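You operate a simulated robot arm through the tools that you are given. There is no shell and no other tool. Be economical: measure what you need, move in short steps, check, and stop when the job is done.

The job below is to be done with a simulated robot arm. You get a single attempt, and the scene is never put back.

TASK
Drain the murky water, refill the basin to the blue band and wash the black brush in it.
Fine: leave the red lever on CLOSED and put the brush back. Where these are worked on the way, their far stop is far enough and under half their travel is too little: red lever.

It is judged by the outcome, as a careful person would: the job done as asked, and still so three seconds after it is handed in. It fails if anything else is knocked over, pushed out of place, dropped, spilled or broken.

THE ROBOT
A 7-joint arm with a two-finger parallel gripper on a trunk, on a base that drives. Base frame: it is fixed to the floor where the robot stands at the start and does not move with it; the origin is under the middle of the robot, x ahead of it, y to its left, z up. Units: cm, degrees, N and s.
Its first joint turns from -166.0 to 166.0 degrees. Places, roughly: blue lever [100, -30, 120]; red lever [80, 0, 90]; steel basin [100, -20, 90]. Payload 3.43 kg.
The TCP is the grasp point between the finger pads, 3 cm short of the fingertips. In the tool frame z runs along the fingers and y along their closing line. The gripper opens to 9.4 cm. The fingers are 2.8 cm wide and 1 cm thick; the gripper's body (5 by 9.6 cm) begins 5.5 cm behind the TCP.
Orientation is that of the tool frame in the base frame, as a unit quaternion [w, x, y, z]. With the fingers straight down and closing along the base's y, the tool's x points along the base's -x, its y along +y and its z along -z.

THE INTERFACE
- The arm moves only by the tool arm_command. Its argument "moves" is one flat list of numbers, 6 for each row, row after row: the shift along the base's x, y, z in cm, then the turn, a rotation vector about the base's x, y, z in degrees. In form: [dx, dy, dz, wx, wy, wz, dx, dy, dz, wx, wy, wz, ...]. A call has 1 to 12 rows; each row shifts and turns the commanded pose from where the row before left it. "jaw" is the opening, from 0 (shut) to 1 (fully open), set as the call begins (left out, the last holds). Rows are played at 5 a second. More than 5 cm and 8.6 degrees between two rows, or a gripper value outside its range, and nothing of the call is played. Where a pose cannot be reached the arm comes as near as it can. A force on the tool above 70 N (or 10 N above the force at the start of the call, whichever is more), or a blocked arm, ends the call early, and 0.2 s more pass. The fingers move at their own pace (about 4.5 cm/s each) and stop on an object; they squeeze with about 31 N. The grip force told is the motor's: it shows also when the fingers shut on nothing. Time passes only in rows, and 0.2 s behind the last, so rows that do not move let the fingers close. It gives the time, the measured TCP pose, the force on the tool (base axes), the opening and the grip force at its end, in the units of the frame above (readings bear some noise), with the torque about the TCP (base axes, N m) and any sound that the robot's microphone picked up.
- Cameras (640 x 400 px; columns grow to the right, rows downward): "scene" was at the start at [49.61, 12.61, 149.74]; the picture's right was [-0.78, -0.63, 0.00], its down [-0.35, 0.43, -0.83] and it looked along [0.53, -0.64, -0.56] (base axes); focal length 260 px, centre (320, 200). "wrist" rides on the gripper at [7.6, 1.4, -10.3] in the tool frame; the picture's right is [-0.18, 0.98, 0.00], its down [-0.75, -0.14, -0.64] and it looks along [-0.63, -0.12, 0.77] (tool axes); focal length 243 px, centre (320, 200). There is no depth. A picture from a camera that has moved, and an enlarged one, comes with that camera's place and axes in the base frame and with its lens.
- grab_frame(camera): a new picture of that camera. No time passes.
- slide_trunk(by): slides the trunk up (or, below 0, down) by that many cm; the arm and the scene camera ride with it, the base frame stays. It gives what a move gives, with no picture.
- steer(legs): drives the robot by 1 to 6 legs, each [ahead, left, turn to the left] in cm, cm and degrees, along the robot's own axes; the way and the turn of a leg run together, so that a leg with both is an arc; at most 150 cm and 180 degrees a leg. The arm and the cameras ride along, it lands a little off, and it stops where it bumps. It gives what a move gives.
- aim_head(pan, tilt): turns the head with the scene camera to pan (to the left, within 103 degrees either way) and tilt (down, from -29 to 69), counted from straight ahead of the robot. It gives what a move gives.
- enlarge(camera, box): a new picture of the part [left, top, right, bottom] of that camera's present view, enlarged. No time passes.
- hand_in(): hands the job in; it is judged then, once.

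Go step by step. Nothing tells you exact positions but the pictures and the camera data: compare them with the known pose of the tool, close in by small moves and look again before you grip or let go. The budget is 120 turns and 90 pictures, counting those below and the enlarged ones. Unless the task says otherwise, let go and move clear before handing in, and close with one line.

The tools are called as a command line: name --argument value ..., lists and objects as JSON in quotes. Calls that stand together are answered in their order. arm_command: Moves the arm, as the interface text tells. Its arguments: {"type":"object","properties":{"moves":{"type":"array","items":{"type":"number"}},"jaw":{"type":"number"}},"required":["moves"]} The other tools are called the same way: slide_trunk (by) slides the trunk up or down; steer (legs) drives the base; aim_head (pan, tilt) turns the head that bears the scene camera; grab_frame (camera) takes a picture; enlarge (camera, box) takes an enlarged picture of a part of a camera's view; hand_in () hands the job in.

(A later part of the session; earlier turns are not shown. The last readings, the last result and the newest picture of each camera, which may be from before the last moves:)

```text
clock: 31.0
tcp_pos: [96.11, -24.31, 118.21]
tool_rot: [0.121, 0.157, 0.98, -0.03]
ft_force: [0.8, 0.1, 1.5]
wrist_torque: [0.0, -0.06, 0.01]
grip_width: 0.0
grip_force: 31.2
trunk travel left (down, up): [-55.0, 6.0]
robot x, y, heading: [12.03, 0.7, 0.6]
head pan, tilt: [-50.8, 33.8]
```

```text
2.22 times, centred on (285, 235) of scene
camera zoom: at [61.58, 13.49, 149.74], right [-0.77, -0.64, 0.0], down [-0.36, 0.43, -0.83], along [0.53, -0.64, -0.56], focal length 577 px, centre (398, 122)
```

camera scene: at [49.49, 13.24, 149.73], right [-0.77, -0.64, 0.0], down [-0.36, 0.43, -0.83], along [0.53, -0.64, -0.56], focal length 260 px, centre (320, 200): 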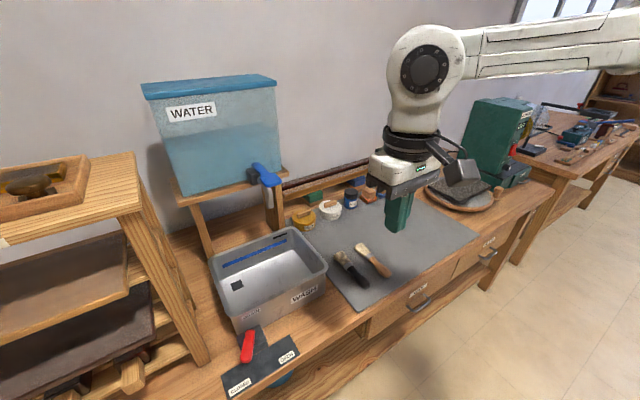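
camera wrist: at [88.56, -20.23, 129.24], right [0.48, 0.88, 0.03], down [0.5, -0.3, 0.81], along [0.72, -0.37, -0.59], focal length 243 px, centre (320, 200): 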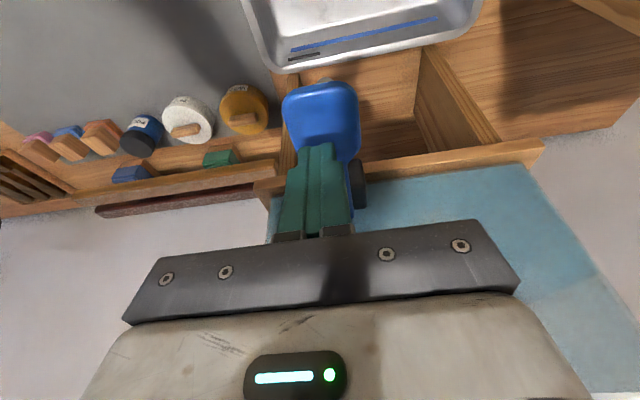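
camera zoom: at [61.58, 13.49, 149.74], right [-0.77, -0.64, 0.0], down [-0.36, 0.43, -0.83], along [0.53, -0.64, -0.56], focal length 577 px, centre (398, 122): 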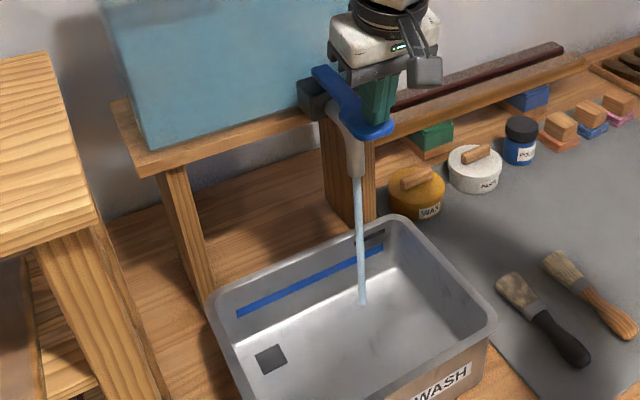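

Water is flowing into the basin. I'll hold and watch the level.

arm_command --moves '[0, 0, -0.4, 0, 0, 0, 0, 0, 0, 0, 0, 0, 0, 0, 0, 0, 0, 0, 0, 0, 0, 0, 0, 0, 0, 0, 0, 0, 0, 0, 0, 0, 0, 0, 0, 0, 0, 0, 0, 0, 0, 0, 0, 0, 0, 0, 0, 0]'

enlarge --camera "scene" --box '[205, 145, 365, 325]'

```text
clock: 32.8
tcp_pos: [96.22, -24.17, 117.91]
tool_rot: [0.121, 0.156, 0.98, -0.029]
ft_force: [0.3, 0.0, 1.2]
wrist_torque: [0.02, 0.0, -0.03]
grip_width: 0.0
grip_force: 31.4
trunk travel left (down, up): [-55.0, 6.0]
robot x, y, heading: [12.02, 0.35, 0.7]
head pan, tilt: [-50.8, 33.8]
```

```text
2.22 times, centred on (285, 235) of scene
camera zoom: at [61.58, 13.49, 149.74], right [-0.77, -0.64, 0.0], down [-0.36, 0.43, -0.83], along [0.53, -0.64, -0.56], focal length 577 px, centre (398, 122)
```

zoom: 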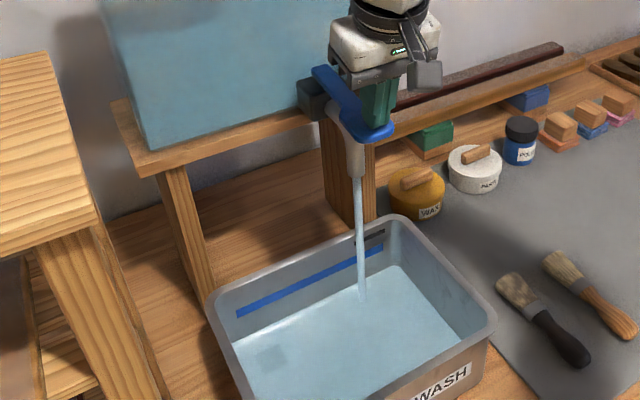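

enlarge --camera "scene" --box '[205, 235, 345, 325]'

```text
4.44 times, centred on (275, 280) of scene
camera zoom: at [61.58, 13.49, 149.74], right [-0.77, -0.64, 0.0], down [-0.36, 0.43, -0.83], along [0.53, -0.64, -0.56], focal length 1154 px, centre (520, -156)
```

zoom: 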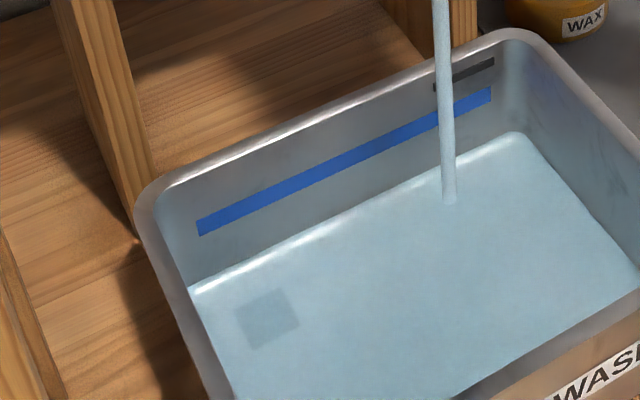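

arm_command --moves '[0, 0, 0, 0, 0, 0, 0, 0, 0, 0, 0, 0, 0, 0, 0, 0, 0, 0, 0, 0, 0, 0, 0, 0, 0, 0, 0, 0, 0, 0, 0, 0, 0, 0, 0, 0, 0, 0, 0, 0, 0, 0]'

enlarge --camera "scene" --box '[205, 235, 345, 325]'

```text
clock: 34.4
tcp_pos: [96.19, -24.25, 117.93]
tool_rot: [0.12, 0.156, 0.98, -0.028]
ft_force: [-0.8, 0.9, 1.2]
wrist_torque: [0.03, 0.01, -0.01]
grip_width: 0.01
grip_force: 31.0
trunk travel left (down, up): [-55.0, 6.0]
robot x, y, heading: [11.94, 0.09, 0.7]
head pan, tilt: [-50.8, 33.8]
```

```text
4.44 times, centred on (275, 280) of scene
camera zoom: at [61.58, 13.49, 149.74], right [-0.77, -0.64, 0.0], down [-0.36, 0.43, -0.83], along [0.53, -0.64, -0.56], focal length 1154 px, centre (520, -156)
```

zoom: 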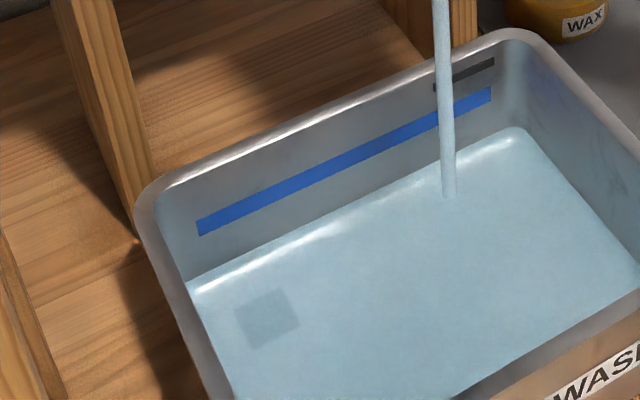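

Level rises about 5 px per 1.6 s, with roughly 40 px to go. I'll hold for several seconds.

arm_command --moves '[0, 0, 0, 0, 0, 0, 0, 0, 0, 0, 0, 0, 0, 0, 0, 0, 0, 0, 0, 0, 0, 0, 0, 0, 0, 0, 0, 0, 0, 0, 0, 0, 0, 0, 0, 0, 0, 0, 0, 0, 0, 0, 0, 0, 0, 0, 0, 0, 0, 0, 0, 0, 0, 0, 0, 0, 0, 0, 0, 0, 0, 0, 0, 0, 0, 0, 0, 0, 0, 0, 0, 0]'

arm_command --moves '[0, 0, 0, 0, 0, 0, 0, 0, 0, 0, 0, 0, 0, 0, 0, 0, 0, 0, 0, 0, 0, 0, 0, 0, 0, 0, 0, 0, 0, 0, 0, 0, 0, 0, 0, 0, 0, 0, 0, 0, 0, 0, 0, 0, 0, 0, 0, 0, 0, 0, 0, 0, 0, 0, 0, 0, 0, 0, 0, 0, 0, 0, 0, 0, 0, 0, 0, 0, 0, 0, 0, 0]'

enlarge --camera "scene" --box '[205, 235, 345, 325]'

```text
clock: 37.0
tcp_pos: [96.02, -24.18, 117.9]
tool_rot: [0.12, 0.156, 0.98, -0.028]
ft_force: [-0.5, -0.6, 1.7]
wrist_torque: [0.03, 0.04, 0.0]
grip_width: 0.0
grip_force: 30.9
trunk travel left (down, up): [-55.0, 6.0]
robot x, y, heading: [12.29, -0.06, 0.6]
head pan, tilt: [-50.8, 33.8]
```

```text
clock: 39.6
tcp_pos: [96.17, -24.36, 117.73]
tool_rot: [0.12, 0.155, 0.98, -0.028]
ft_force: [-0.1, 0.5, 1.6]
wrist_torque: [0.01, 0.02, 0.0]
grip_width: 0.01
grip_force: 30.9
trunk travel left (down, up): [-55.0, 6.0]
robot x, y, heading: [12.32, 0.5, 0.6]
head pan, tilt: [-50.8, 33.8]
```

```text
4.44 times, centred on (275, 280) of scene
camera zoom: at [61.58, 13.49, 149.74], right [-0.77, -0.64, 0.0], down [-0.36, 0.43, -0.83], along [0.53, -0.64, -0.56], focal length 1154 px, centre (520, -156)
```

zoom: 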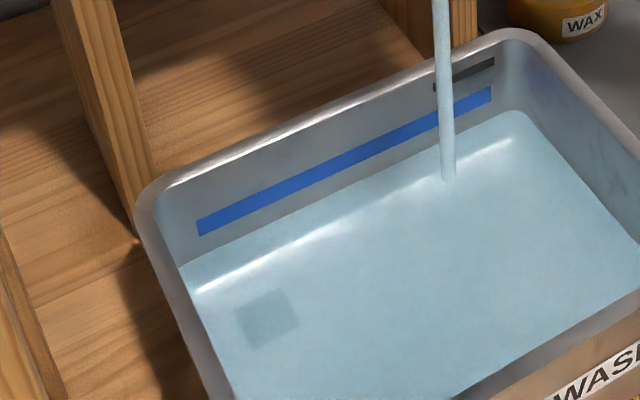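

arm_command --moves '[0, 0, 0, 0, 0, 0, 0, 0, 0, 0, 0, 0, 0, 0, 0, 0, 0, 0, 0, 0, 0, 0, 0, 0, 0, 0, 0, 0, 0, 0, 0, 0, 0, 0, 0, 0, 0, 0, 0, 0, 0, 0, 0, 0, 0, 0, 0, 0, 0, 0, 0, 0, 0, 0, 0, 0, 0, 0, 0, 0, 0, 0, 0, 0, 0, 0, 0, 0, 0, 0, 0, 0]'

arm_command --moves '[0, 0, 0, 0, 0, 0, 0, 0, 0, 0, 0, 0, 0, 0, 0, 0, 0, 0, 0, 0, 0, 0, 0, 0, 0, 0, 0, 0, 0, 0, 0, 0, 0, 0, 0, 0, 0, 0, 0, 0, 0, 0, 0, 0, 0, 0, 0, 0, 0, 0, 0, 0, 0, 0]'

enlarge --camera "scene" --box '[205, 235, 345, 325]'

```text
clock: 42.2
tcp_pos: [96.13, -24.22, 117.92]
tool_rot: [0.121, 0.156, 0.98, -0.029]
ft_force: [0.6, 0.2, 1.7]
wrist_torque: [0.02, -0.03, 0.01]
grip_width: 0.0
grip_force: 30.9
trunk travel left (down, up): [-55.0, 6.0]
robot x, y, heading: [11.94, 0.41, 0.6]
head pan, tilt: [-50.8, 33.8]
```

```text
clock: 44.2
tcp_pos: [96.09, -24.28, 117.83]
tool_rot: [0.121, 0.155, 0.98, -0.028]
ft_force: [-0.8, -0.1, 1.9]
wrist_torque: [0.02, 0.03, 0.01]
grip_width: 0.0
grip_force: 31.3
trunk travel left (down, up): [-55.0, 6.0]
robot x, y, heading: [12.21, 0.28, 0.6]
head pan, tilt: [-50.8, 33.8]
```

```text
4.44 times, centred on (275, 280) of scene
camera zoom: at [61.58, 13.49, 149.74], right [-0.77, -0.64, 0.0], down [-0.36, 0.43, -0.83], along [0.53, -0.64, -0.56], focal length 1154 px, centre (520, -156)
```

zoom: 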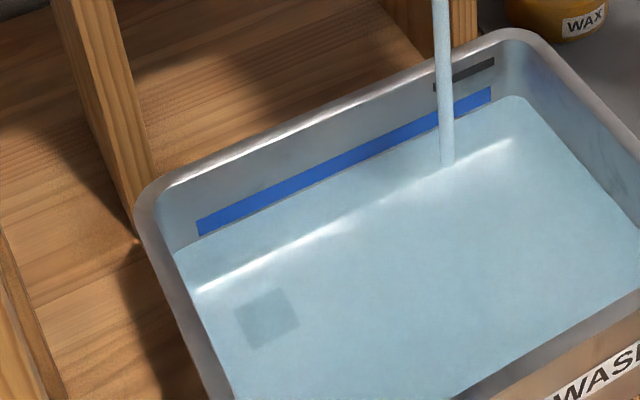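

Level is just under the band. Hold 2.4 s more then lift off.

arm_command --moves '[0, 0, 0, 0, 0, 0, 0, 0, 0, 0, 0, 0, 0, 0, 0, 0, 0, 0, 0, 0, 0, 0, 0, 0, 0, 0, 0, 0, 0, 0, 0, 0, 0, 0, 0, 0, 0, 0, 0, 0, 0, 0, 0, 0, 0, 0, 0, 0, 0, 0, 0, 0, 0, 0, 0, 0, 1.5, 0, 0, 0, 0, 0, 2, 0, 0, 0, 0, 0, 2, 0, 0, 0]'

enlarge --camera "scene" --box '[205, 145, 365, 325]'

enlarge --camera "scene" --box '[205, 235, 345, 325]'

```text
clock: 46.8
tcp_pos: [96.13, -24.45, 123.35]
tool_rot: [0.12, 0.156, 0.98, -0.029]
ft_force: [0.3, -0.5, -0.1]
wrist_torque: [0.0, 0.01, -0.01]
grip_width: 0.0
grip_force: 30.9
trunk travel left (down, up): [-55.0, 6.0]
robot x, y, heading: [11.65, 0.55, 0.7]
head pan, tilt: [-50.8, 33.8]
```

```text
2.22 times, centred on (285, 235) of scene
camera zoom: at [61.59, 13.49, 149.73], right [-0.77, -0.64, 0.0], down [-0.36, 0.43, -0.83], along [0.53, -0.64, -0.56], focal length 577 px, centre (398, 122)
```

zoom: 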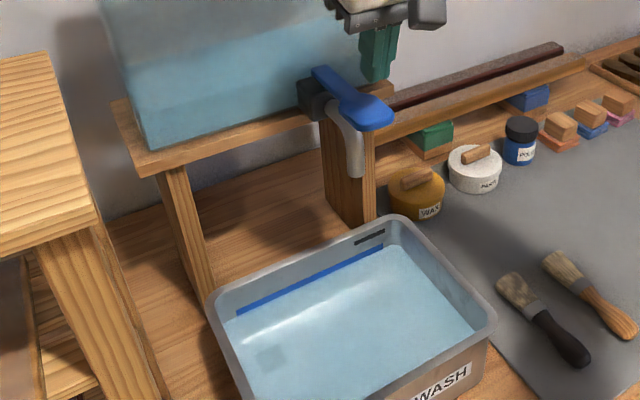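

```text
4.44 times, centred on (275, 280) of scene
camera zoom: at [61.59, 13.49, 149.73], right [-0.77, -0.64, 0.0], down [-0.36, 0.43, -0.83], along [0.53, -0.64, -0.56], focal length 1154 px, centre (520, -156)
```

zoom: 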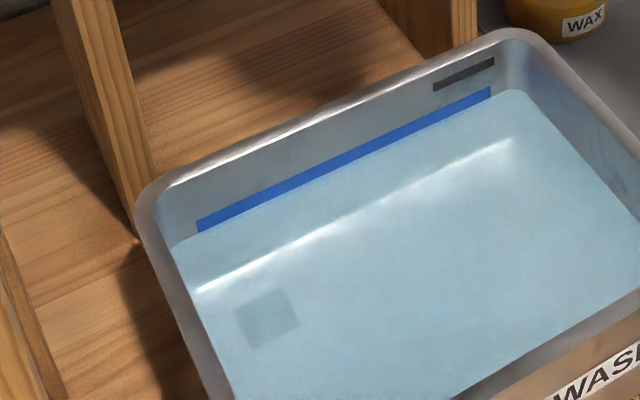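

The tap has closed and the level is inside the blue band. The black brush lies from about (72,-38) to (87.6,-43.4); I'll go above its handle with the tool leaning back 30°, jaw part-open.

arm_command --moves '[-3.5, -2, 1, 0, 0, 0, -3.5, -2, 0, 0, 0, 0, -3.5, -2, 0, 0, 0, 0, -3.5, -2, 0, 0, 0, 0, -3.5, -2, 0, 0, 0, 0, -3.5, -2, -2, -1.55, -4.75, 0, 0, -0.7, -4, -1.55, -4.75, 0, 0, -0.7, -4, -1.55, -4.75, 0, 0, -0.7, -4, 0, 0, 0, 0, -0.7, -4, 0, 0, 0, 0, 0, -4, 0, 0, 0]' --jaw 0.45

grab_frame --camera "wrist"

grab_frame --camera "scene"

```text
clock: 49.2
tcp_pos: [75.31, -39.09, 102.27]
tool_rot: [0.248, 0.152, 0.955, -0.048]
ft_force: [0.1, -0.5, -0.1]
wrist_torque: [-0.01, -0.01, 0.04]
grip_width: 4.22
grip_force: 0.1
trunk travel left (down, up): [-55.0, 6.0]
robot x, y, heading: [12.0, 0.36, 0.5]
head pan, tilt: [-50.8, 33.8]
```

```text
40 pictures are left
camera wrist: at [64.6, -33.99, 107.42], right [0.46, 0.88, 0.07], down [0.29, -0.23, 0.93], along [0.84, -0.41, -0.36], focal length 243 px, centre (320, 200)
```

wrist: 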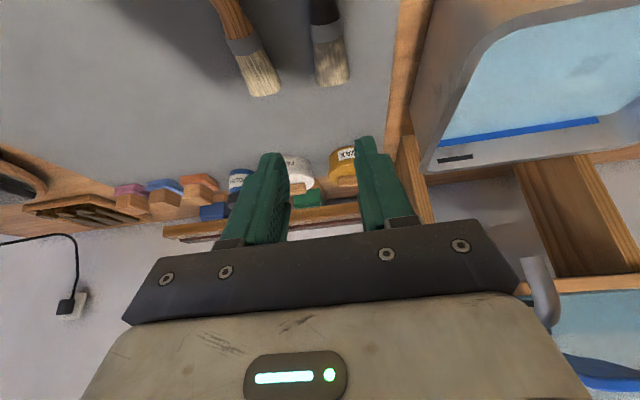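

```text
39 pictures are left
camera scene: at [61.57, 13.49, 149.74], right [-0.77, -0.64, 0.0], down [-0.36, 0.43, -0.83], along [0.53, -0.64, -0.56], focal length 260 px, centre (320, 200)
```

scene: 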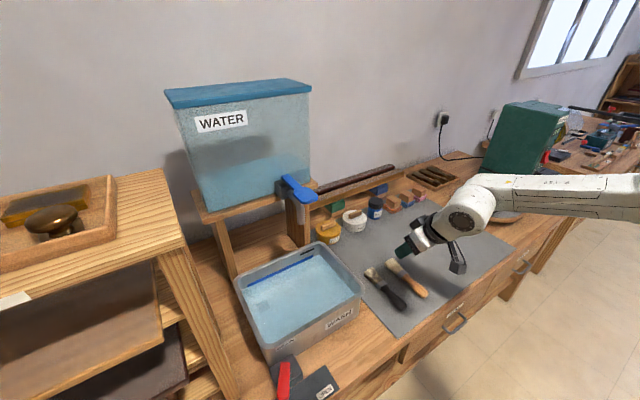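

Black brush line confirmed through (81.3,-39.9) to (89,-42.5). I'll align and descend partway, then check.

arm_command --moves '[0.6, 0.3, -4, 0, 0, 0, 0.6, 0.3, -4, 0, 0, 0, 0, 0, -4, 0, 0, 0, 0, 0, -2.5, 0, 0, 0, 0, 0, 0, 0, 0, 0]'

grab_frame --camera "wrist"

enlarge --camera "scene" --box '[340, 220, 480, 330]'

```text
clock: 50.4
tcp_pos: [76.49, -38.56, 88.0]
tool_rot: [0.248, 0.152, 0.956, -0.048]
ft_force: [-0.5, -0.2, -0.3]
wrist_torque: [0.0, -0.04, 0.01]
grip_width: 4.25
grip_force: 0.0
trunk travel left (down, up): [-55.0, 6.0]
robot x, y, heading: [12.47, 0.42, 0.9]
head pan, tilt: [-50.8, 33.8]
```

```text
38 pictures are left
camera wrist: at [65.89, -33.44, 93.13], right [0.46, 0.88, 0.07], down [0.29, -0.23, 0.93], along [0.84, -0.41, -0.36], focal length 243 px, centre (320, 200)
```

wrist: 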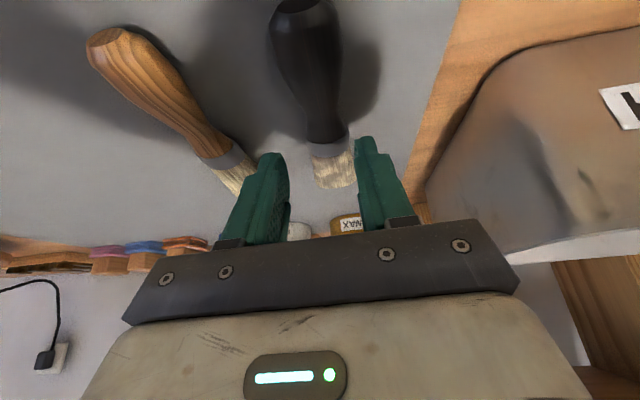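

```text
3.64 times, centred on (410, 275) of scene
camera zoom: at [61.58, 13.49, 149.74], right [-0.77, -0.64, 0.0], down [-0.36, 0.43, -0.83], along [0.53, -0.64, -0.56], focal length 944 px, centre (-7, -73)
```

zoom: 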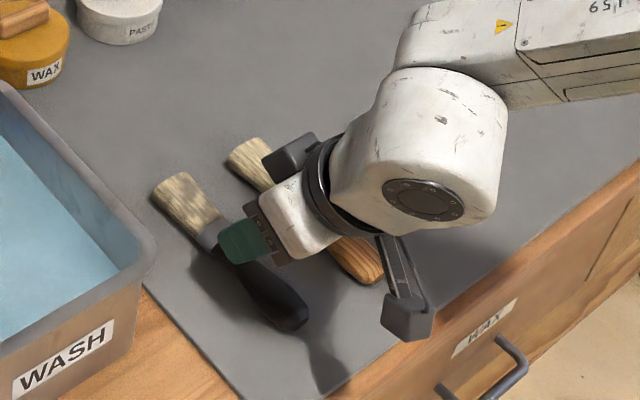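

Fingers straddle the handle line well. Descending to the handle.

arm_command --moves '[0, 0.2, -1.5, 0, 0, 0, 0, 0, -1.5, 0, 0, 0, 0, 0, -1, 0, 0, 0, 0, 0, -0.6, 0, 0, 0, 0, 0, -0.5, 0, 0, 0, 0, 0, 0, 0, 0, 0]'

grab_frame --camera "wrist"

enlarge --camera "scene" --box '[350, 240, 430, 320]'

```text
clock: 51.5
tcp_pos: [76.28, -38.28, 83.91]
tool_rot: [0.253, 0.154, 0.954, -0.049]
ft_force: [-26.9, 12.0, 46.1]
wrist_torque: [1.36, 0.39, 0.95]
grip_width: 4.39
grip_force: 1.2
trunk travel left (down, up): [-55.0, 6.0]
robot x, y, heading: [12.26, 0.43, 0.5]
head pan, tilt: [-50.8, 33.8]
stopped in row 5: the force on the tool passed its limit at 81 N (the readings are from after the stop); the commanded pose is now the measured one
```

```text
36 pictures are left
camera wrist: at [65.68, -33.19, 89.03], right [0.46, 0.88, 0.08], down [0.28, -0.23, 0.93], along [0.84, -0.41, -0.35], focal length 243 px, centre (320, 200)
```

wrist: 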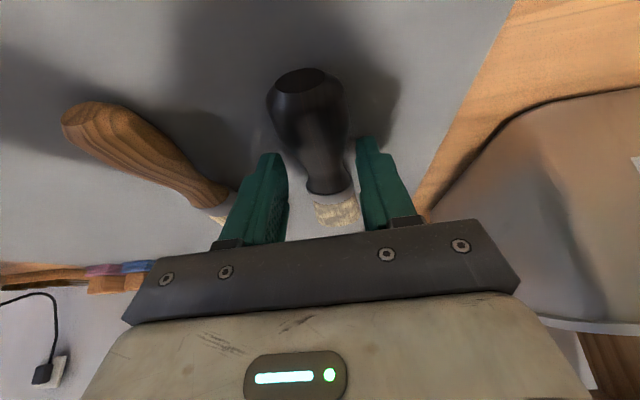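

```text
5.00 times, centred on (390, 280) of scene
camera zoom: at [61.26, 13.62, 149.87], right [-0.77, -0.64, 0.0], down [-0.35, 0.43, -0.83], along [0.53, -0.64, -0.55], focal length 1298 px, centre (-30, -200)
```

zoom: 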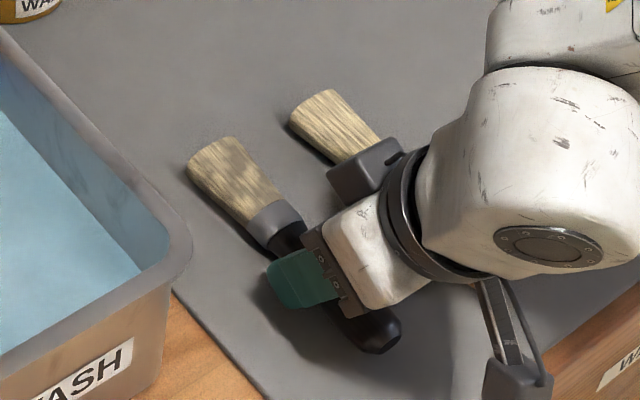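

Tips touch the mat and the handle lies between the fingers. Raise 0.4 cm and close.

arm_command --moves '[0, 0, 0.4, 0, 0, 0, 0, 0, 0.1, 0, 0, 0]'

arm_command --moves '[0, 0, 0, 0, 0, 0, 0, 0, 0, 0, 0, 0, 0, 0, 0, 0, 0, 0, 0, 0, 0, 0, 0, 0]' --jaw 0

grab_frame --camera "wrist"

```text
clock: 52.1
tcp_pos: [76.59, -38.35, 84.01]
tool_rot: [0.251, 0.153, 0.955, -0.048]
ft_force: [0.4, 0.5, 0.0]
wrist_torque: [0.01, -0.02, -0.01]
grip_width: 4.22
grip_force: 0.1
trunk travel left (down, up): [-55.0, 6.0]
robot x, y, heading: [12.28, 0.23, 0.7]
head pan, tilt: [-50.8, 33.8]
```

```text
clock: 53.1
tcp_pos: [76.53, -38.16, 84.07]
tool_rot: [0.251, 0.153, 0.954, -0.05]
ft_force: [-0.6, 0.0, 0.3]
wrist_torque: [0.02, 0.01, 0.01]
grip_width: 3.1
grip_force: 31.0
trunk travel left (down, up): [-55.0, 6.0]
robot x, y, heading: [12.13, 0.46, 0.9]
head pan, tilt: [-50.8, 33.8]
```

```text
34 pictures are left
camera wrist: at [65.88, -33.21, 89.23], right [0.46, 0.88, 0.07], down [0.28, -0.23, 0.93], along [0.84, -0.41, -0.35], focal length 243 px, centre (320, 200)
```

wrist: 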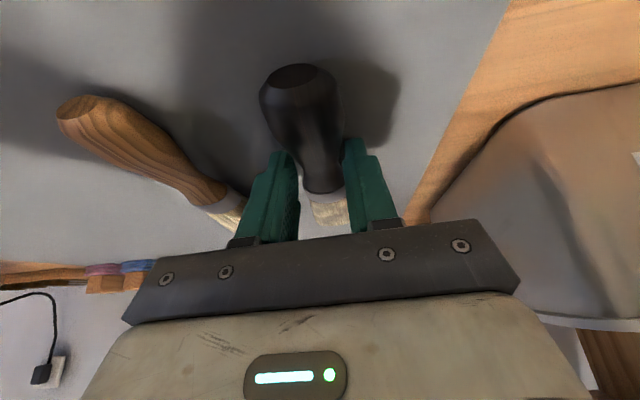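

Gripped (3.1 cm). Lift straight up and check.

arm_command --moves '[0, 0, 1, 0, 0, 0, 0, 0, 2, 0, 0, 0, 0, 0, 3, 0, 0, 0, 0, 0, 4, 0, 0, 0, 0, 0, 4, 0, 0, 0, 0, 0, 4, 0, 0, 0, 0, 0, 0, 0, 0, 0]'

enlarge --camera "scene" --box '[320, 180, 480, 320]'

grab_frame --camera "wrist"

```text
clock: 54.7
tcp_pos: [76.49, -38.31, 102.18]
tool_rot: [0.251, 0.153, 0.955, -0.049]
ft_force: [0.2, 0.7, -0.1]
wrist_torque: [0.01, 0.0, -0.02]
grip_width: 3.11
grip_force: 31.1
trunk travel left (down, up): [-55.0, 6.0]
robot x, y, heading: [11.98, 0.53, 0.6]
head pan, tilt: [-50.8, 33.8]
```

```text
2.86 times, centred on (400, 250) of scene
camera zoom: at [61.54, 13.5, 149.73], right [-0.77, -0.64, 0.0], down [-0.36, 0.43, -0.83], along [0.53, -0.64, -0.56], focal length 742 px, centre (91, 57)
```

zoom: 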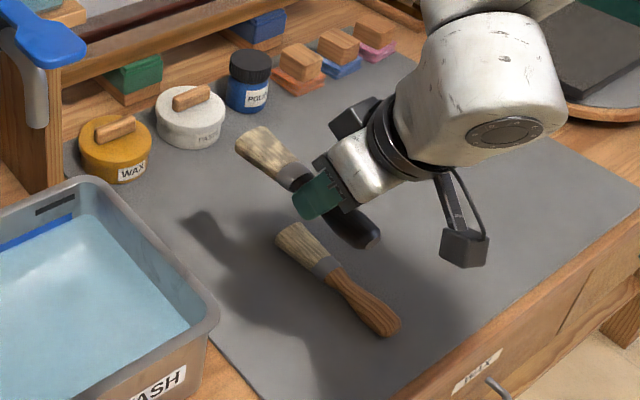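

```text
32 pictures are left
camera wrist: at [65.84, -33.22, 107.41], right [0.46, 0.88, 0.07], down [0.28, -0.23, 0.93], along [0.84, -0.41, -0.35], focal length 243 px, centre (320, 200)
```

wrist: 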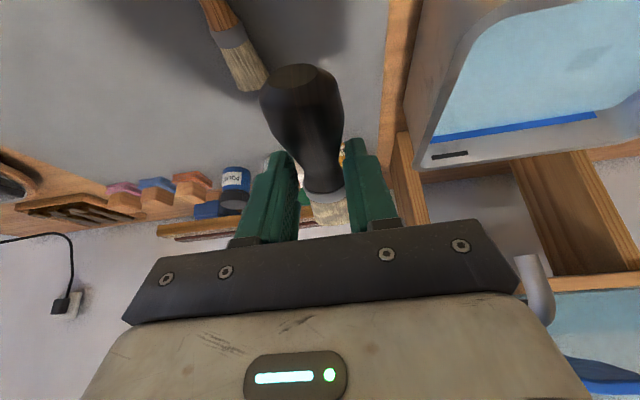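

The brush is held firmly and level. I'll tilt it bristles-down and carry it along the bench front toward the basin.

arm_command --moves '[0, 0, 1.2, 2.36, 7.22, 0, 0, 0, 1.2, 2.36, 7.22, 0, 0, 0, 1.2, 2.36, 7.22, 0, 0, 0, 1.2, 2.36, 7.22, 0, 0, 0, 1.2, 2.36, 7.22, 0, 1.1, 3.4, 0, 0, 0, 0, 1.1, 3.4, 0, 0, 0, 0, 1.1, 3.4, 0, 0, 0, 0, 1.1, 3.4, 0, 0, 0, 0, 1.1, 3.4, 0, 0, 0, 0, 1.1, 3.4, 0, 0, 0, 0, 0, 0, 0, 0, 0, 0]'

grab_frame --camera "wrist"

grab_frame --camera "scene"

```text
clock: 57.3
tcp_pos: [82.88, -18.09, 107.43]
tool_rot: [-0.048, 0.156, 0.987, -0.01]
ft_force: [0.1, 0.1, -1.4]
wrist_torque: [0.03, -0.01, 0.0]
grip_width: 3.1
grip_force: 30.9
out of reach, approached as far as the arm can: row 1
trunk travel left (down, up): [-55.0, 6.0]
robot x, y, heading: [12.39, 0.16, 0.6]
head pan, tilt: [-50.8, 33.8]
```

```text
31 pictures are left
camera wrist: at [77.02, -14.3, 118.35], right [0.48, 0.88, -0.05], down [0.73, -0.36, 0.58], along [0.49, -0.31, -0.82], focal length 243 px, centre (320, 200)
```

wrist: 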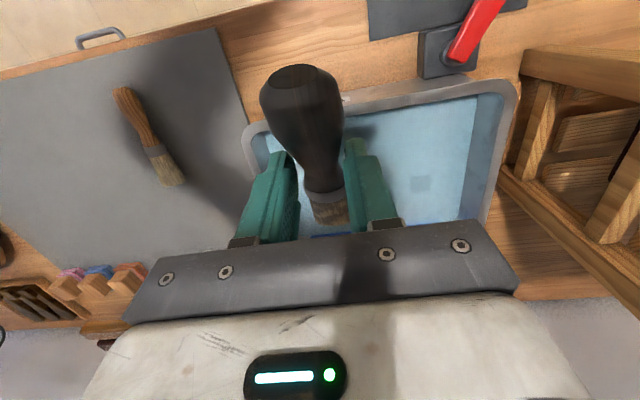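

```text
30 pictures are left
camera scene: at [61.55, 13.51, 149.73], right [-0.77, -0.64, 0.0], down [-0.36, 0.43, -0.83], along [0.53, -0.64, -0.56], focal length 260 px, centre (320, 200)
```

scene: 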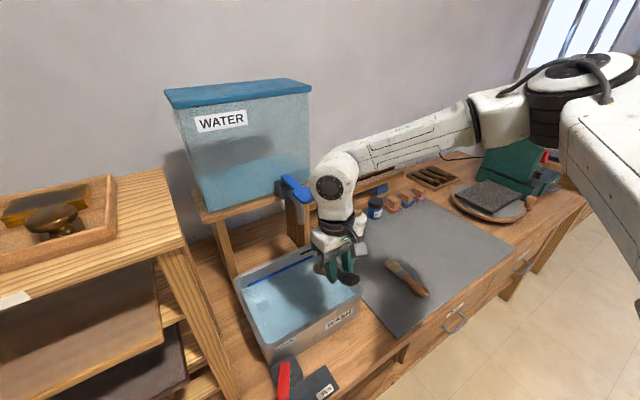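

I'll bring it in over the left-front part of the basin, away from the tap, then lower partway and check clearances.

arm_command --moves '[2.3, 1.75, 0, 0, 0, 0, 2.3, 1.75, 0, 0, 0, 0, 2.3, 1.75, 0, 0, 0, 0, 2.2, 1.75, 0, 0, 0, 0, 0, 0, -3, 0, 0, 0, 0, 0, -3, 0, 0, 0, 0, 0, 0, 0, 0, 0]'

grab_frame --camera "wrist"

enlarge --camera "scene" --box '[200, 140, 440, 340]'

```text
clock: 58.9
tcp_pos: [92.17, -10.79, 101.46]
tool_rot: [-0.048, 0.156, 0.987, -0.01]
ft_force: [-0.3, 0.0, -0.2]
wrist_torque: [-0.02, 0.03, 0.01]
grip_width: 3.11
grip_force: 31.3
trunk travel left (down, up): [-55.0, 6.0]
robot x, y, heading: [11.92, 0.13, 0.7]
head pan, tilt: [-50.8, 33.8]
```

```text
29 pictures are left
camera wrist: at [86.42, -7.03, 112.33], right [0.47, 0.88, -0.05], down [0.73, -0.36, 0.58], along [0.49, -0.31, -0.82], focal length 243 px, centre (320, 200)
```

wrist: 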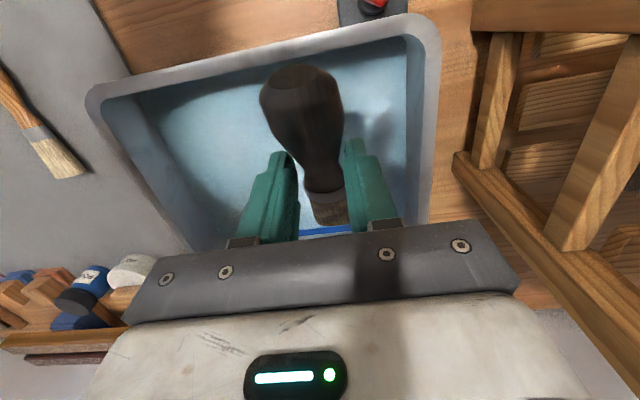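

```text
2.00 times, centred on (320, 240) of scene
camera zoom: at [61.56, 13.5, 149.73], right [-0.77, -0.64, 0.0], down [-0.36, 0.43, -0.83], along [0.53, -0.64, -0.56], focal length 519 px, centre (320, 120)
```

zoom: 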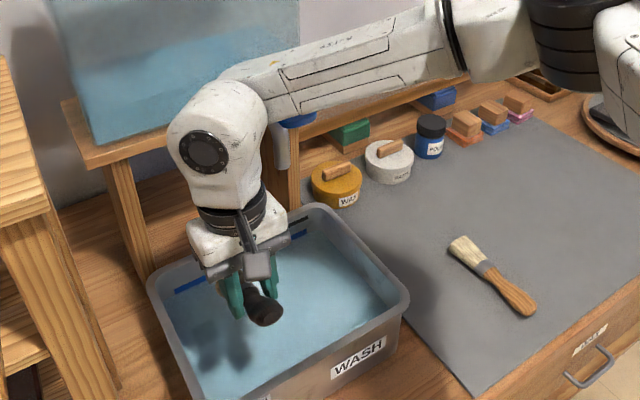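

Clear of walls; the spout is visible so I can watch for accidental flow. Lowering into the water.

arm_command --moves '[0, 0, -2.5, 0, 0, 0, 0, 0, -2.5, 0, 0, 0, 0, 0, -2, 0, 0, 0, 0, 0, 0, 0, 0, 0]'

enlarge --camera "scene" --box '[200, 140, 440, 340]'

```text
clock: 59.9
tcp_pos: [92.05, -10.99, 94.44]
tool_rot: [-0.047, 0.155, 0.987, -0.01]
ft_force: [0.4, 1.1, -0.4]
wrist_torque: [-0.03, -0.02, 0.02]
grip_width: 3.09
grip_force: 31.2
trunk travel left (down, up): [-55.0, 6.0]
robot x, y, heading: [11.72, -0.09, 1.0]
head pan, tilt: [-50.8, 33.8]
```

```text
2.00 times, centred on (320, 240) of scene
camera zoom: at [61.55, 13.5, 149.73], right [-0.77, -0.64, 0.0], down [-0.36, 0.43, -0.83], along [0.53, -0.64, -0.56], focal length 519 px, centre (320, 120)
```

zoom: 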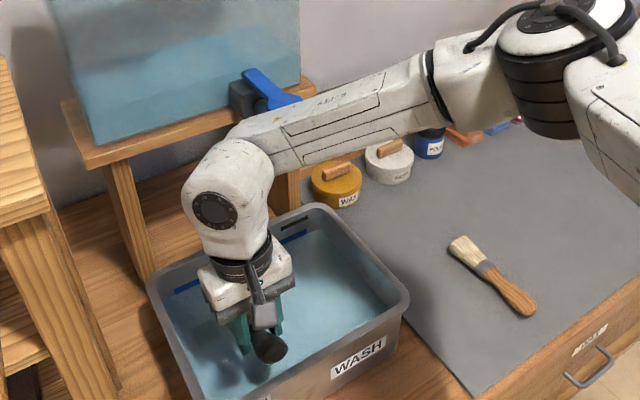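

Bristles are underwater with no contact forces and the tap not running. Swishing gently.

arm_command --moves '[0.4, 1.15, 0, 0, 0, 0, -0.4, -1.15, 0, 0, 0, 0, -0.4, -1.15, 0, 0, 0, 0, 0.4, 1.15, 0, 0, 0, 0, 0.4, 1.15, 0, 0, 0, 0, -0.4, -1.15, 0, 0, 0, 0, -0.4, -1.15, 0, 0, 0, 0, 0.4, 1.15, 0, 0, 0, 0, 0.4, 1.15, 0, 0, 0, 0, -0.4, -1.15, 0, 0, 0, 0, -0.4, -1.15, 0, 0, 0, 0, 0.4, 1.15, 0, 0, 0, 0]'

arm_command --moves '[0.4, 1.15, 0, 0, 0, 0, -0.4, -1.15, 0, 0, 0, 0, -0.4, -1.15, 0, 0, 0, 0, 0.4, 1.15, 0, 0, 0, 0, 1.1, -0.35, 0, 0, 0, 0, -1.1, 0.35, 0, 0, 0, 0, 1.1, -0.35, 0, 0, 0, 0, -1.1, 0.35, 0, 0, 0, 0, 1.1, -0.35, 0, 0, 0, 0, -1.1, 0.35, 0, 0, 0, 0, 0.4, 1.15, 0, 0, 0, 0, -0.4, -1.15, 0, 0, 0, 0]'

enlarge --camera "scene" --box '[200, 140, 440, 340]'

grab_frame --camera "wrist"

```text
clock: 62.5
tcp_pos: [92.06, -10.95, 94.49]
tool_rot: [-0.048, 0.156, 0.987, -0.01]
ft_force: [-0.5, 0.2, -0.9]
wrist_torque: [0.01, 0.01, -0.01]
grip_width: 3.09
grip_force: 31.3
trunk travel left (down, up): [-55.0, 6.0]
robot x, y, heading: [12.43, 0.49, 0.6]
head pan, tilt: [-50.8, 33.8]
```

```text
clock: 65.1
tcp_pos: [92.09, -10.9, 94.49]
tool_rot: [-0.047, 0.157, 0.987, -0.01]
ft_force: [-0.8, 0.7, 0.7]
wrist_torque: [0.04, 0.03, 0.03]
grip_width: 3.1
grip_force: 30.5
trunk travel left (down, up): [-55.0, 6.0]
robot x, y, heading: [11.86, 0.24, 0.9]
head pan, tilt: [-50.8, 33.8]
```

```text
2.00 times, centred on (320, 240) of scene
camera zoom: at [61.56, 13.52, 149.73], right [-0.77, -0.64, 0.0], down [-0.36, 0.43, -0.83], along [0.53, -0.64, -0.56], focal length 519 px, centre (320, 120)
```

zoom: 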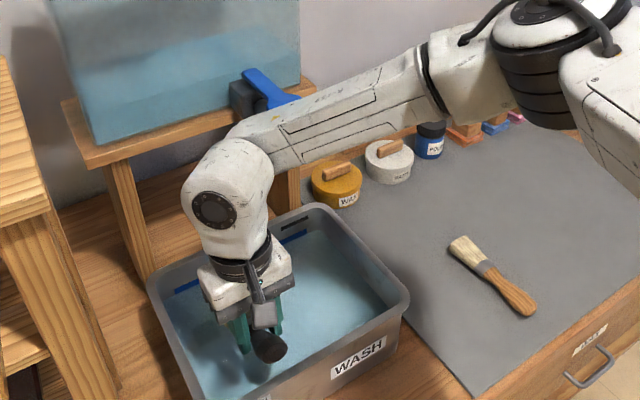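

```text
25 pictures are left
camera wrist: at [86.29, -7.21, 105.39], right [0.47, 0.88, -0.05], down [0.73, -0.36, 0.58], along [0.49, -0.31, -0.82], focal length 243 px, centre (320, 200)
```

wrist: 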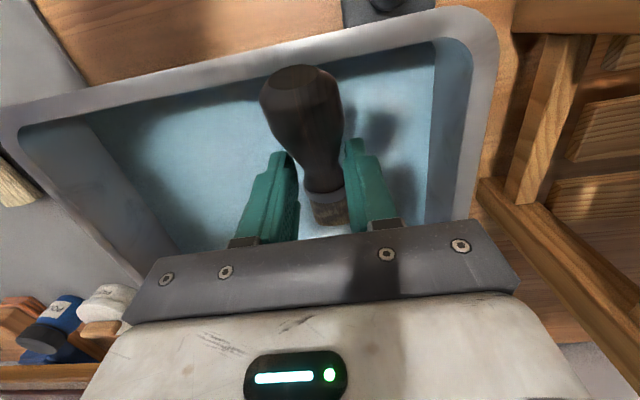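

Washed with strokes; now lifting out above the basin to drip and inspecting the bristles.

arm_command --moves '[0, 0, 2, 0, 0, 0, 0, 0, 2, 0, 0, 0, 0, 0, 3, 0, 0, 0, 0, 0, 3, 0, 0, 0, 0, 0, 3, 0, 0, 0, 0, 0, 0, 0, 0, 0, 0, 0, 0, 0, 0, 0, 0, 0, 0, 0, 0, 0, 0, 0, 0, 0, 0, 0, 0, 0, 0, 0, 0, 0]'

enlarge --camera "wrist" --box '[220, 40, 420, 250]'

enlarge --camera "scene" --box '[230, 180, 370, 330]'

```text
clock: 67.3
tcp_pos: [91.96, -10.65, 107.48]
tool_rot: [-0.047, 0.154, 0.987, -0.01]
ft_force: [0.0, 0.0, -1.2]
wrist_torque: [0.01, 0.02, -0.01]
grip_width: 3.09
grip_force: 30.6
trunk travel left (down, up): [-55.0, 6.0]
robot x, y, heading: [12.0, 0.4, 0.8]
head pan, tilt: [-50.8, 33.8]
```

```text
1.90 times, centred on (320, 145) of wrist
camera zoom: at [86.22, -7.05, 118.3], right [0.47, 0.88, -0.05], down [0.73, -0.36, 0.58], along [0.49, -0.31, -0.82], focal length 462 px, centre (320, 305)
```

zoom: 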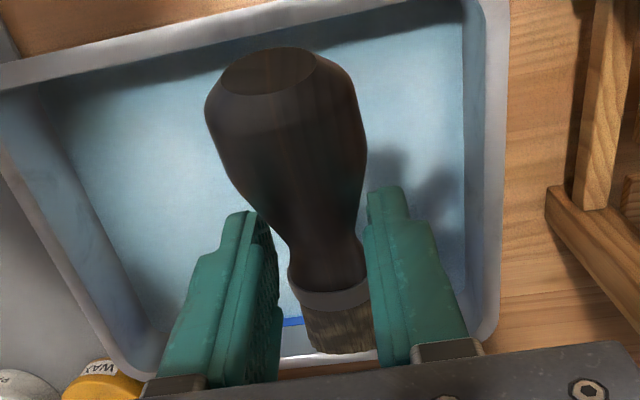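

```text
2.67 times, centred on (300, 255) of scene
camera zoom: at [61.55, 13.5, 149.73], right [-0.77, -0.64, 0.0], down [-0.36, 0.43, -0.83], along [0.53, -0.64, -0.56], focal length 692 px, centre (373, 53)
```

zoom: 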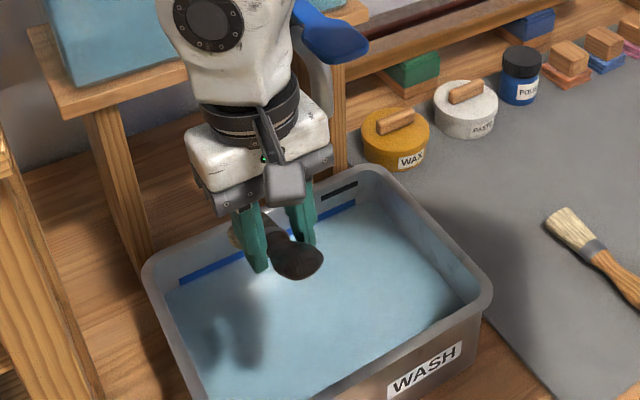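

Water is clear. I'll carry the brush out along the same route and inspect it in the light.

arm_command --moves '[-2.3, -1.75, 0, 0, 0, 0, -2.3, -1.75, 0, 0, 0, 0, -2.3, -1.75, 0, 0, 0, 0, -2.2, -1.75, 0, 0, 0, 0, -1.1, -3.4, 0, 0, 0, 0, -1.1, -3.4, 0, 0, 0, 0, -1.1, -3.4, 0, 0, 0, 0, -1.1, -3.4, 0, 0, 0, 0, -1.1, -3.4, 0, 0, 0, 0, -1.0, -3.4, 0, 0, 0, 0, 0, 0, 0, 0, 0, 0]'

arm_command --moves '[0, 0, -1, -2.36, -7.22, 0, 0, 0, -1, -2.36, -7.22, 0, 0, 0, -1, -2.36, -7.22, 0, 0, 0, -1, -2.36, -7.22, 0, 0, 0, -1, -2.36, -7.22, 0, 0, 0, 0, 0, 0, 0]'

enlarge --camera "scene" --box '[320, 180, 480, 320]'

```text
clock: 69.7
tcp_pos: [76.36, -38.33, 107.39]
tool_rot: [-0.048, 0.155, 0.987, -0.01]
ft_force: [0.1, 0.0, -1.5]
wrist_torque: [0.01, 0.0, 0.02]
grip_width: 3.08
grip_force: 31.0
trunk travel left (down, up): [-55.0, 6.0]
robot x, y, heading: [12.17, 0.36, 0.7]
head pan, tilt: [-50.8, 33.8]
```

```text
clock: 71.1
tcp_pos: [76.46, -38.2, 102.49]
tool_rot: [0.277, 0.156, 0.946, -0.061]
ft_force: [0.0, -1.0, -0.4]
wrist_torque: [-0.01, 0.0, 0.01]
grip_width: 3.09
grip_force: 30.9
trunk travel left (down, up): [-55.0, 6.0]
robot x, y, heading: [12.33, 0.61, 0.7]
head pan, tilt: [-50.8, 33.8]
```

```text
2.86 times, centred on (400, 250) of scene
camera zoom: at [61.53, 13.49, 149.74], right [-0.77, -0.64, 0.0], down [-0.36, 0.43, -0.83], along [0.53, -0.64, -0.56], focal length 742 px, centre (91, 57)
```

zoom: 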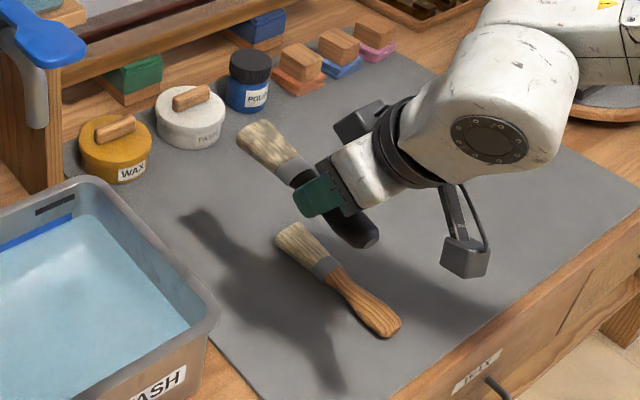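

enlarge --camera "scene" --box '[370, 215, 430, 275]'

```text
6.67 times, centred on (400, 245) of scene
camera zoom: at [61.53, 13.49, 149.74], right [-0.77, -0.64, 0.0], down [-0.36, 0.43, -0.83], along [0.53, -0.64, -0.56], focal length 1730 px, centre (-213, -100)
```

zoom: 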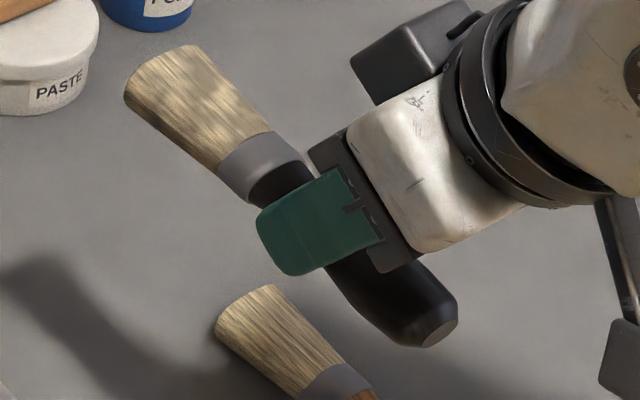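

The bristles are cleaner but faint dark blotches remain, so I'll wash it longer and a bit deeper. Returning to the basin by the same route.

arm_command --moves '[0, 0, 1, 2.36, 7.22, 0, 0, 0, 1, 2.36, 7.22, 0, 0, 0, 1, 2.36, 7.22, 0, 0, 0, 1, 2.36, 7.22, 0, 0, 0, 1, 2.36, 7.22, 0, 1.1, 3.4, 0, 0, 0, 0, 1.1, 3.4, 0, 0, 0, 0, 1.1, 3.4, 0, 0, 0, 0, 1.1, 3.4, 0, 0, 0, 0, 1.1, 3.4, 0, 0, 0, 0, 1.1, 3.4, 0, 0, 0, 0]'

arm_command --moves '[2.3, 1.75, 0, 0, 0, 0, 2.3, 1.75, 0, 0, 0, 0, 2.3, 1.75, 0, 0, 0, 0, 2.2, 1.75, 0, 0, 0, 0, 0, 0, -3, 0, 0, 0, 0, 0, -3, 0, 0, 0, 0, 0, -3, 0, 0, 0, 0, 0, -2.5, 0, 0, 0, 0, 0, -2.5, 0, 0, 0, 0, 0, 0, 0, 0, 0]'

grab_frame --camera "scene"

```text
clock: 73.5
tcp_pos: [83.05, -17.68, 107.58]
tool_rot: [-0.047, 0.156, 0.987, -0.009]
ft_force: [-0.1, 0.4, -0.5]
wrist_torque: [0.04, 0.03, 0.03]
grip_width: 3.1
grip_force: 30.8
trunk travel left (down, up): [-55.0, 6.0]
robot x, y, heading: [12.08, 0.05, 0.6]
head pan, tilt: [-50.8, 33.8]
```

```text
clock: 75.7
tcp_pos: [92.17, -11.03, 93.31]
tool_rot: [-0.047, 0.155, 0.987, -0.011]
ft_force: [0.2, 0.1, -0.4]
wrist_torque: [-0.02, 0.03, -0.02]
grip_width: 3.09
grip_force: 31.5
trunk travel left (down, up): [-55.0, 6.0]
robot x, y, heading: [12.11, 0.16, 0.7]
head pan, tilt: [-50.8, 33.8]
```

```text
20 pictures are left
camera scene: at [61.56, 13.5, 149.73], right [-0.77, -0.64, 0.0], down [-0.36, 0.43, -0.83], along [0.53, -0.64, -0.56], focal length 260 px, centre (320, 200)
```

scene: 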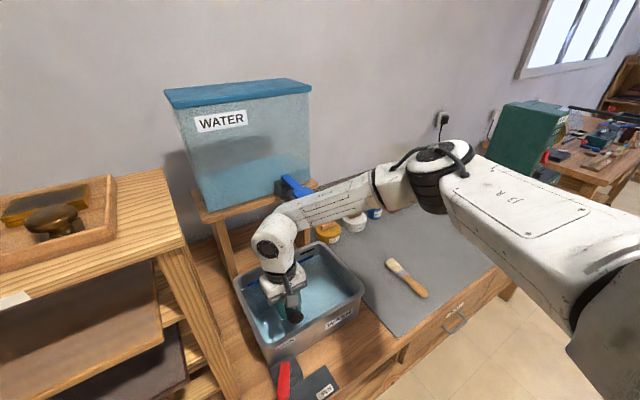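

Submerged again with everything clear. Swishing longer, about 13 s.

arm_command --moves '[0.5, 1.4, 0, 0, 0, 0, -0.5, -1.4, 0, 0, 0, 0, -0.5, -1.4, 0, 0, 0, 0, 0.5, 1.4, 0, 0, 0, 0, 0.5, 1.4, 0, 0, 0, 0, -0.5, -1.4, 0, 0, 0, 0, -0.5, -1.4, 0, 0, 0, 0, 0.5, 1.4, 0, 0, 0, 0, 0.5, 1.4, 0, 0, 0, 0, -0.5, -1.4, 0, 0, 0, 0, -0.5, -1.4, 0, 0, 0, 0, 0.5, 1.4, 0, 0, 0, 0]'

arm_command --moves '[0.5, 1.4, 0, 0, 0, 0, -0.5, -1.4, 0, 0, 0, 0, -0.5, -1.4, 0, 0, 0, 0, 0.5, 1.4, 0, 0, 0, 0, 0.5, 1.4, 0, 0, 0, 0, -0.5, -1.4, 0, 0, 0, 0, -0.5, -1.4, 0, 0, 0, 0, 0.5, 1.4, 0, 0, 0, 0, 0.5, 1.4, 0, 0, 0, 0, -0.5, -1.4, 0, 0, 0, 0, -0.5, -1.4, 0, 0, 0, 0, 0.5, 1.4, 0, 0, 0, 0]'

arm_command --moves '[1.4, -0.45, 0, 0, 0, 0, -1.4, 0.45, 0, 0, 0, 0, 1.4, -0.45, 0, 0, 0, 0, -1.4, 0.45, 0, 0, 0, 0, 1.4, -0.45, 0, 0, 0, 0, -1.4, 0.45, 0, 0, 0, 0, 1.4, -0.45, 0, 0, 0, 0, -1.4, 0.45, 0, 0, 0, 0, 1.4, -0.45, 0, 0, 0, 0, -1.4, 0.45, 0, 0, 0, 0, 1.4, -0.45, 0, 0, 0, 0, -1.4, 0.45, 0, 0, 0, 0]'

arm_command --moves '[0.5, 1.4, 0, 0, 0, 0, -0.5, -1.4, 0, 0, 0, 0, -0.5, -1.4, 0, 0, 0, 0, 0.5, 1.4, 0, 0, 0, 0, 0.5, 1.4, 0, 0, 0, 0, -0.5, -1.4, 0, 0, 0, 0, -0.5, -1.4, 0, 0, 0, 0, 0.5, 1.4, 0, 0, 0, 0, 0.5, 1.4, 0, 0, 0, 0, -0.5, -1.4, 0, 0, 0, 0, -0.5, -1.4, 0, 0, 0, 0, 0.5, 1.4, 0, 0, 0, 0]'

arm_command --moves '[0.5, 1.4, 0, 0, 0, 0, -0.5, -1.4, 0, 0, 0, 0, -0.5, -1.4, 0, 0, 0, 0, 0.5, 1.4, 0, 0, 0, 0, 0.5, 1.4, 0, 0, 0, 0, -0.5, -1.4, 0, 0, 0, 0, -0.5, -1.4, 0, 0, 0, 0, 0.5, 1.4, 0, 0, 0, 0, 0.5, 1.4, 0, 0, 0, 0, -0.5, -1.4, 0, 0, 0, 0, -0.5, -1.4, 0, 0, 0, 0, 0.5, 1.4, 0, 0, 0, 0]'

```text
clock: 78.3
tcp_pos: [92.12, -11.07, 93.39]
tool_rot: [-0.047, 0.155, 0.987, -0.01]
ft_force: [0.4, -0.9, -1.3]
wrist_torque: [0.0, 0.02, -0.02]
grip_width: 3.1
grip_force: 31.1
trunk travel left (down, up): [-55.0, 6.0]
robot x, y, heading: [12.12, 0.29, 0.6]
head pan, tilt: [-50.8, 33.8]
```

```text
clock: 80.9
tcp_pos: [92.07, -10.89, 93.35]
tool_rot: [-0.048, 0.156, 0.987, -0.01]
ft_force: [0.4, -0.2, -1.3]
wrist_torque: [0.02, 0.01, 0.03]
grip_width: 3.09
grip_force: 31.2
trunk travel left (down, up): [-55.0, 6.0]
robot x, y, heading: [11.94, 0.22, 0.7]
head pan, tilt: [-50.8, 33.8]
```

```text
clock: 83.5
tcp_pos: [92.07, -10.98, 93.46]
tool_rot: [-0.047, 0.155, 0.987, -0.01]
ft_force: [-0.5, 1.1, -0.4]
wrist_torque: [-0.04, 0.04, -0.01]
grip_width: 3.08
grip_force: 31.2
trunk travel left (down, up): [-55.0, 6.0]
robot x, y, heading: [11.77, -0.07, 0.7]
head pan, tilt: [-50.8, 33.8]
```

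```text
clock: 86.1
tcp_pos: [92.16, -10.86, 93.42]
tool_rot: [-0.048, 0.155, 0.987, -0.01]
ft_force: [0.2, -0.5, -0.4]
wrist_torque: [0.03, -0.02, -0.01]
grip_width: 3.11
grip_force: 31.1
trunk travel left (down, up): [-55.0, 6.0]
robot x, y, heading: [12.13, 0.26, 0.6]
head pan, tilt: [-50.8, 33.8]
```

```text
clock: 88.7
tcp_pos: [91.99, -11.06, 93.36]
tool_rot: [-0.048, 0.155, 0.987, -0.009]
ft_force: [0.4, 0.6, -1.3]
wrist_torque: [0.02, 0.0, 0.0]
grip_width: 3.06
grip_force: 31.7
trunk travel left (down, up): [-55.0, 6.0]
robot x, y, heading: [11.72, 0.33, 0.4]
head pan, tilt: [-50.8, 33.8]
```

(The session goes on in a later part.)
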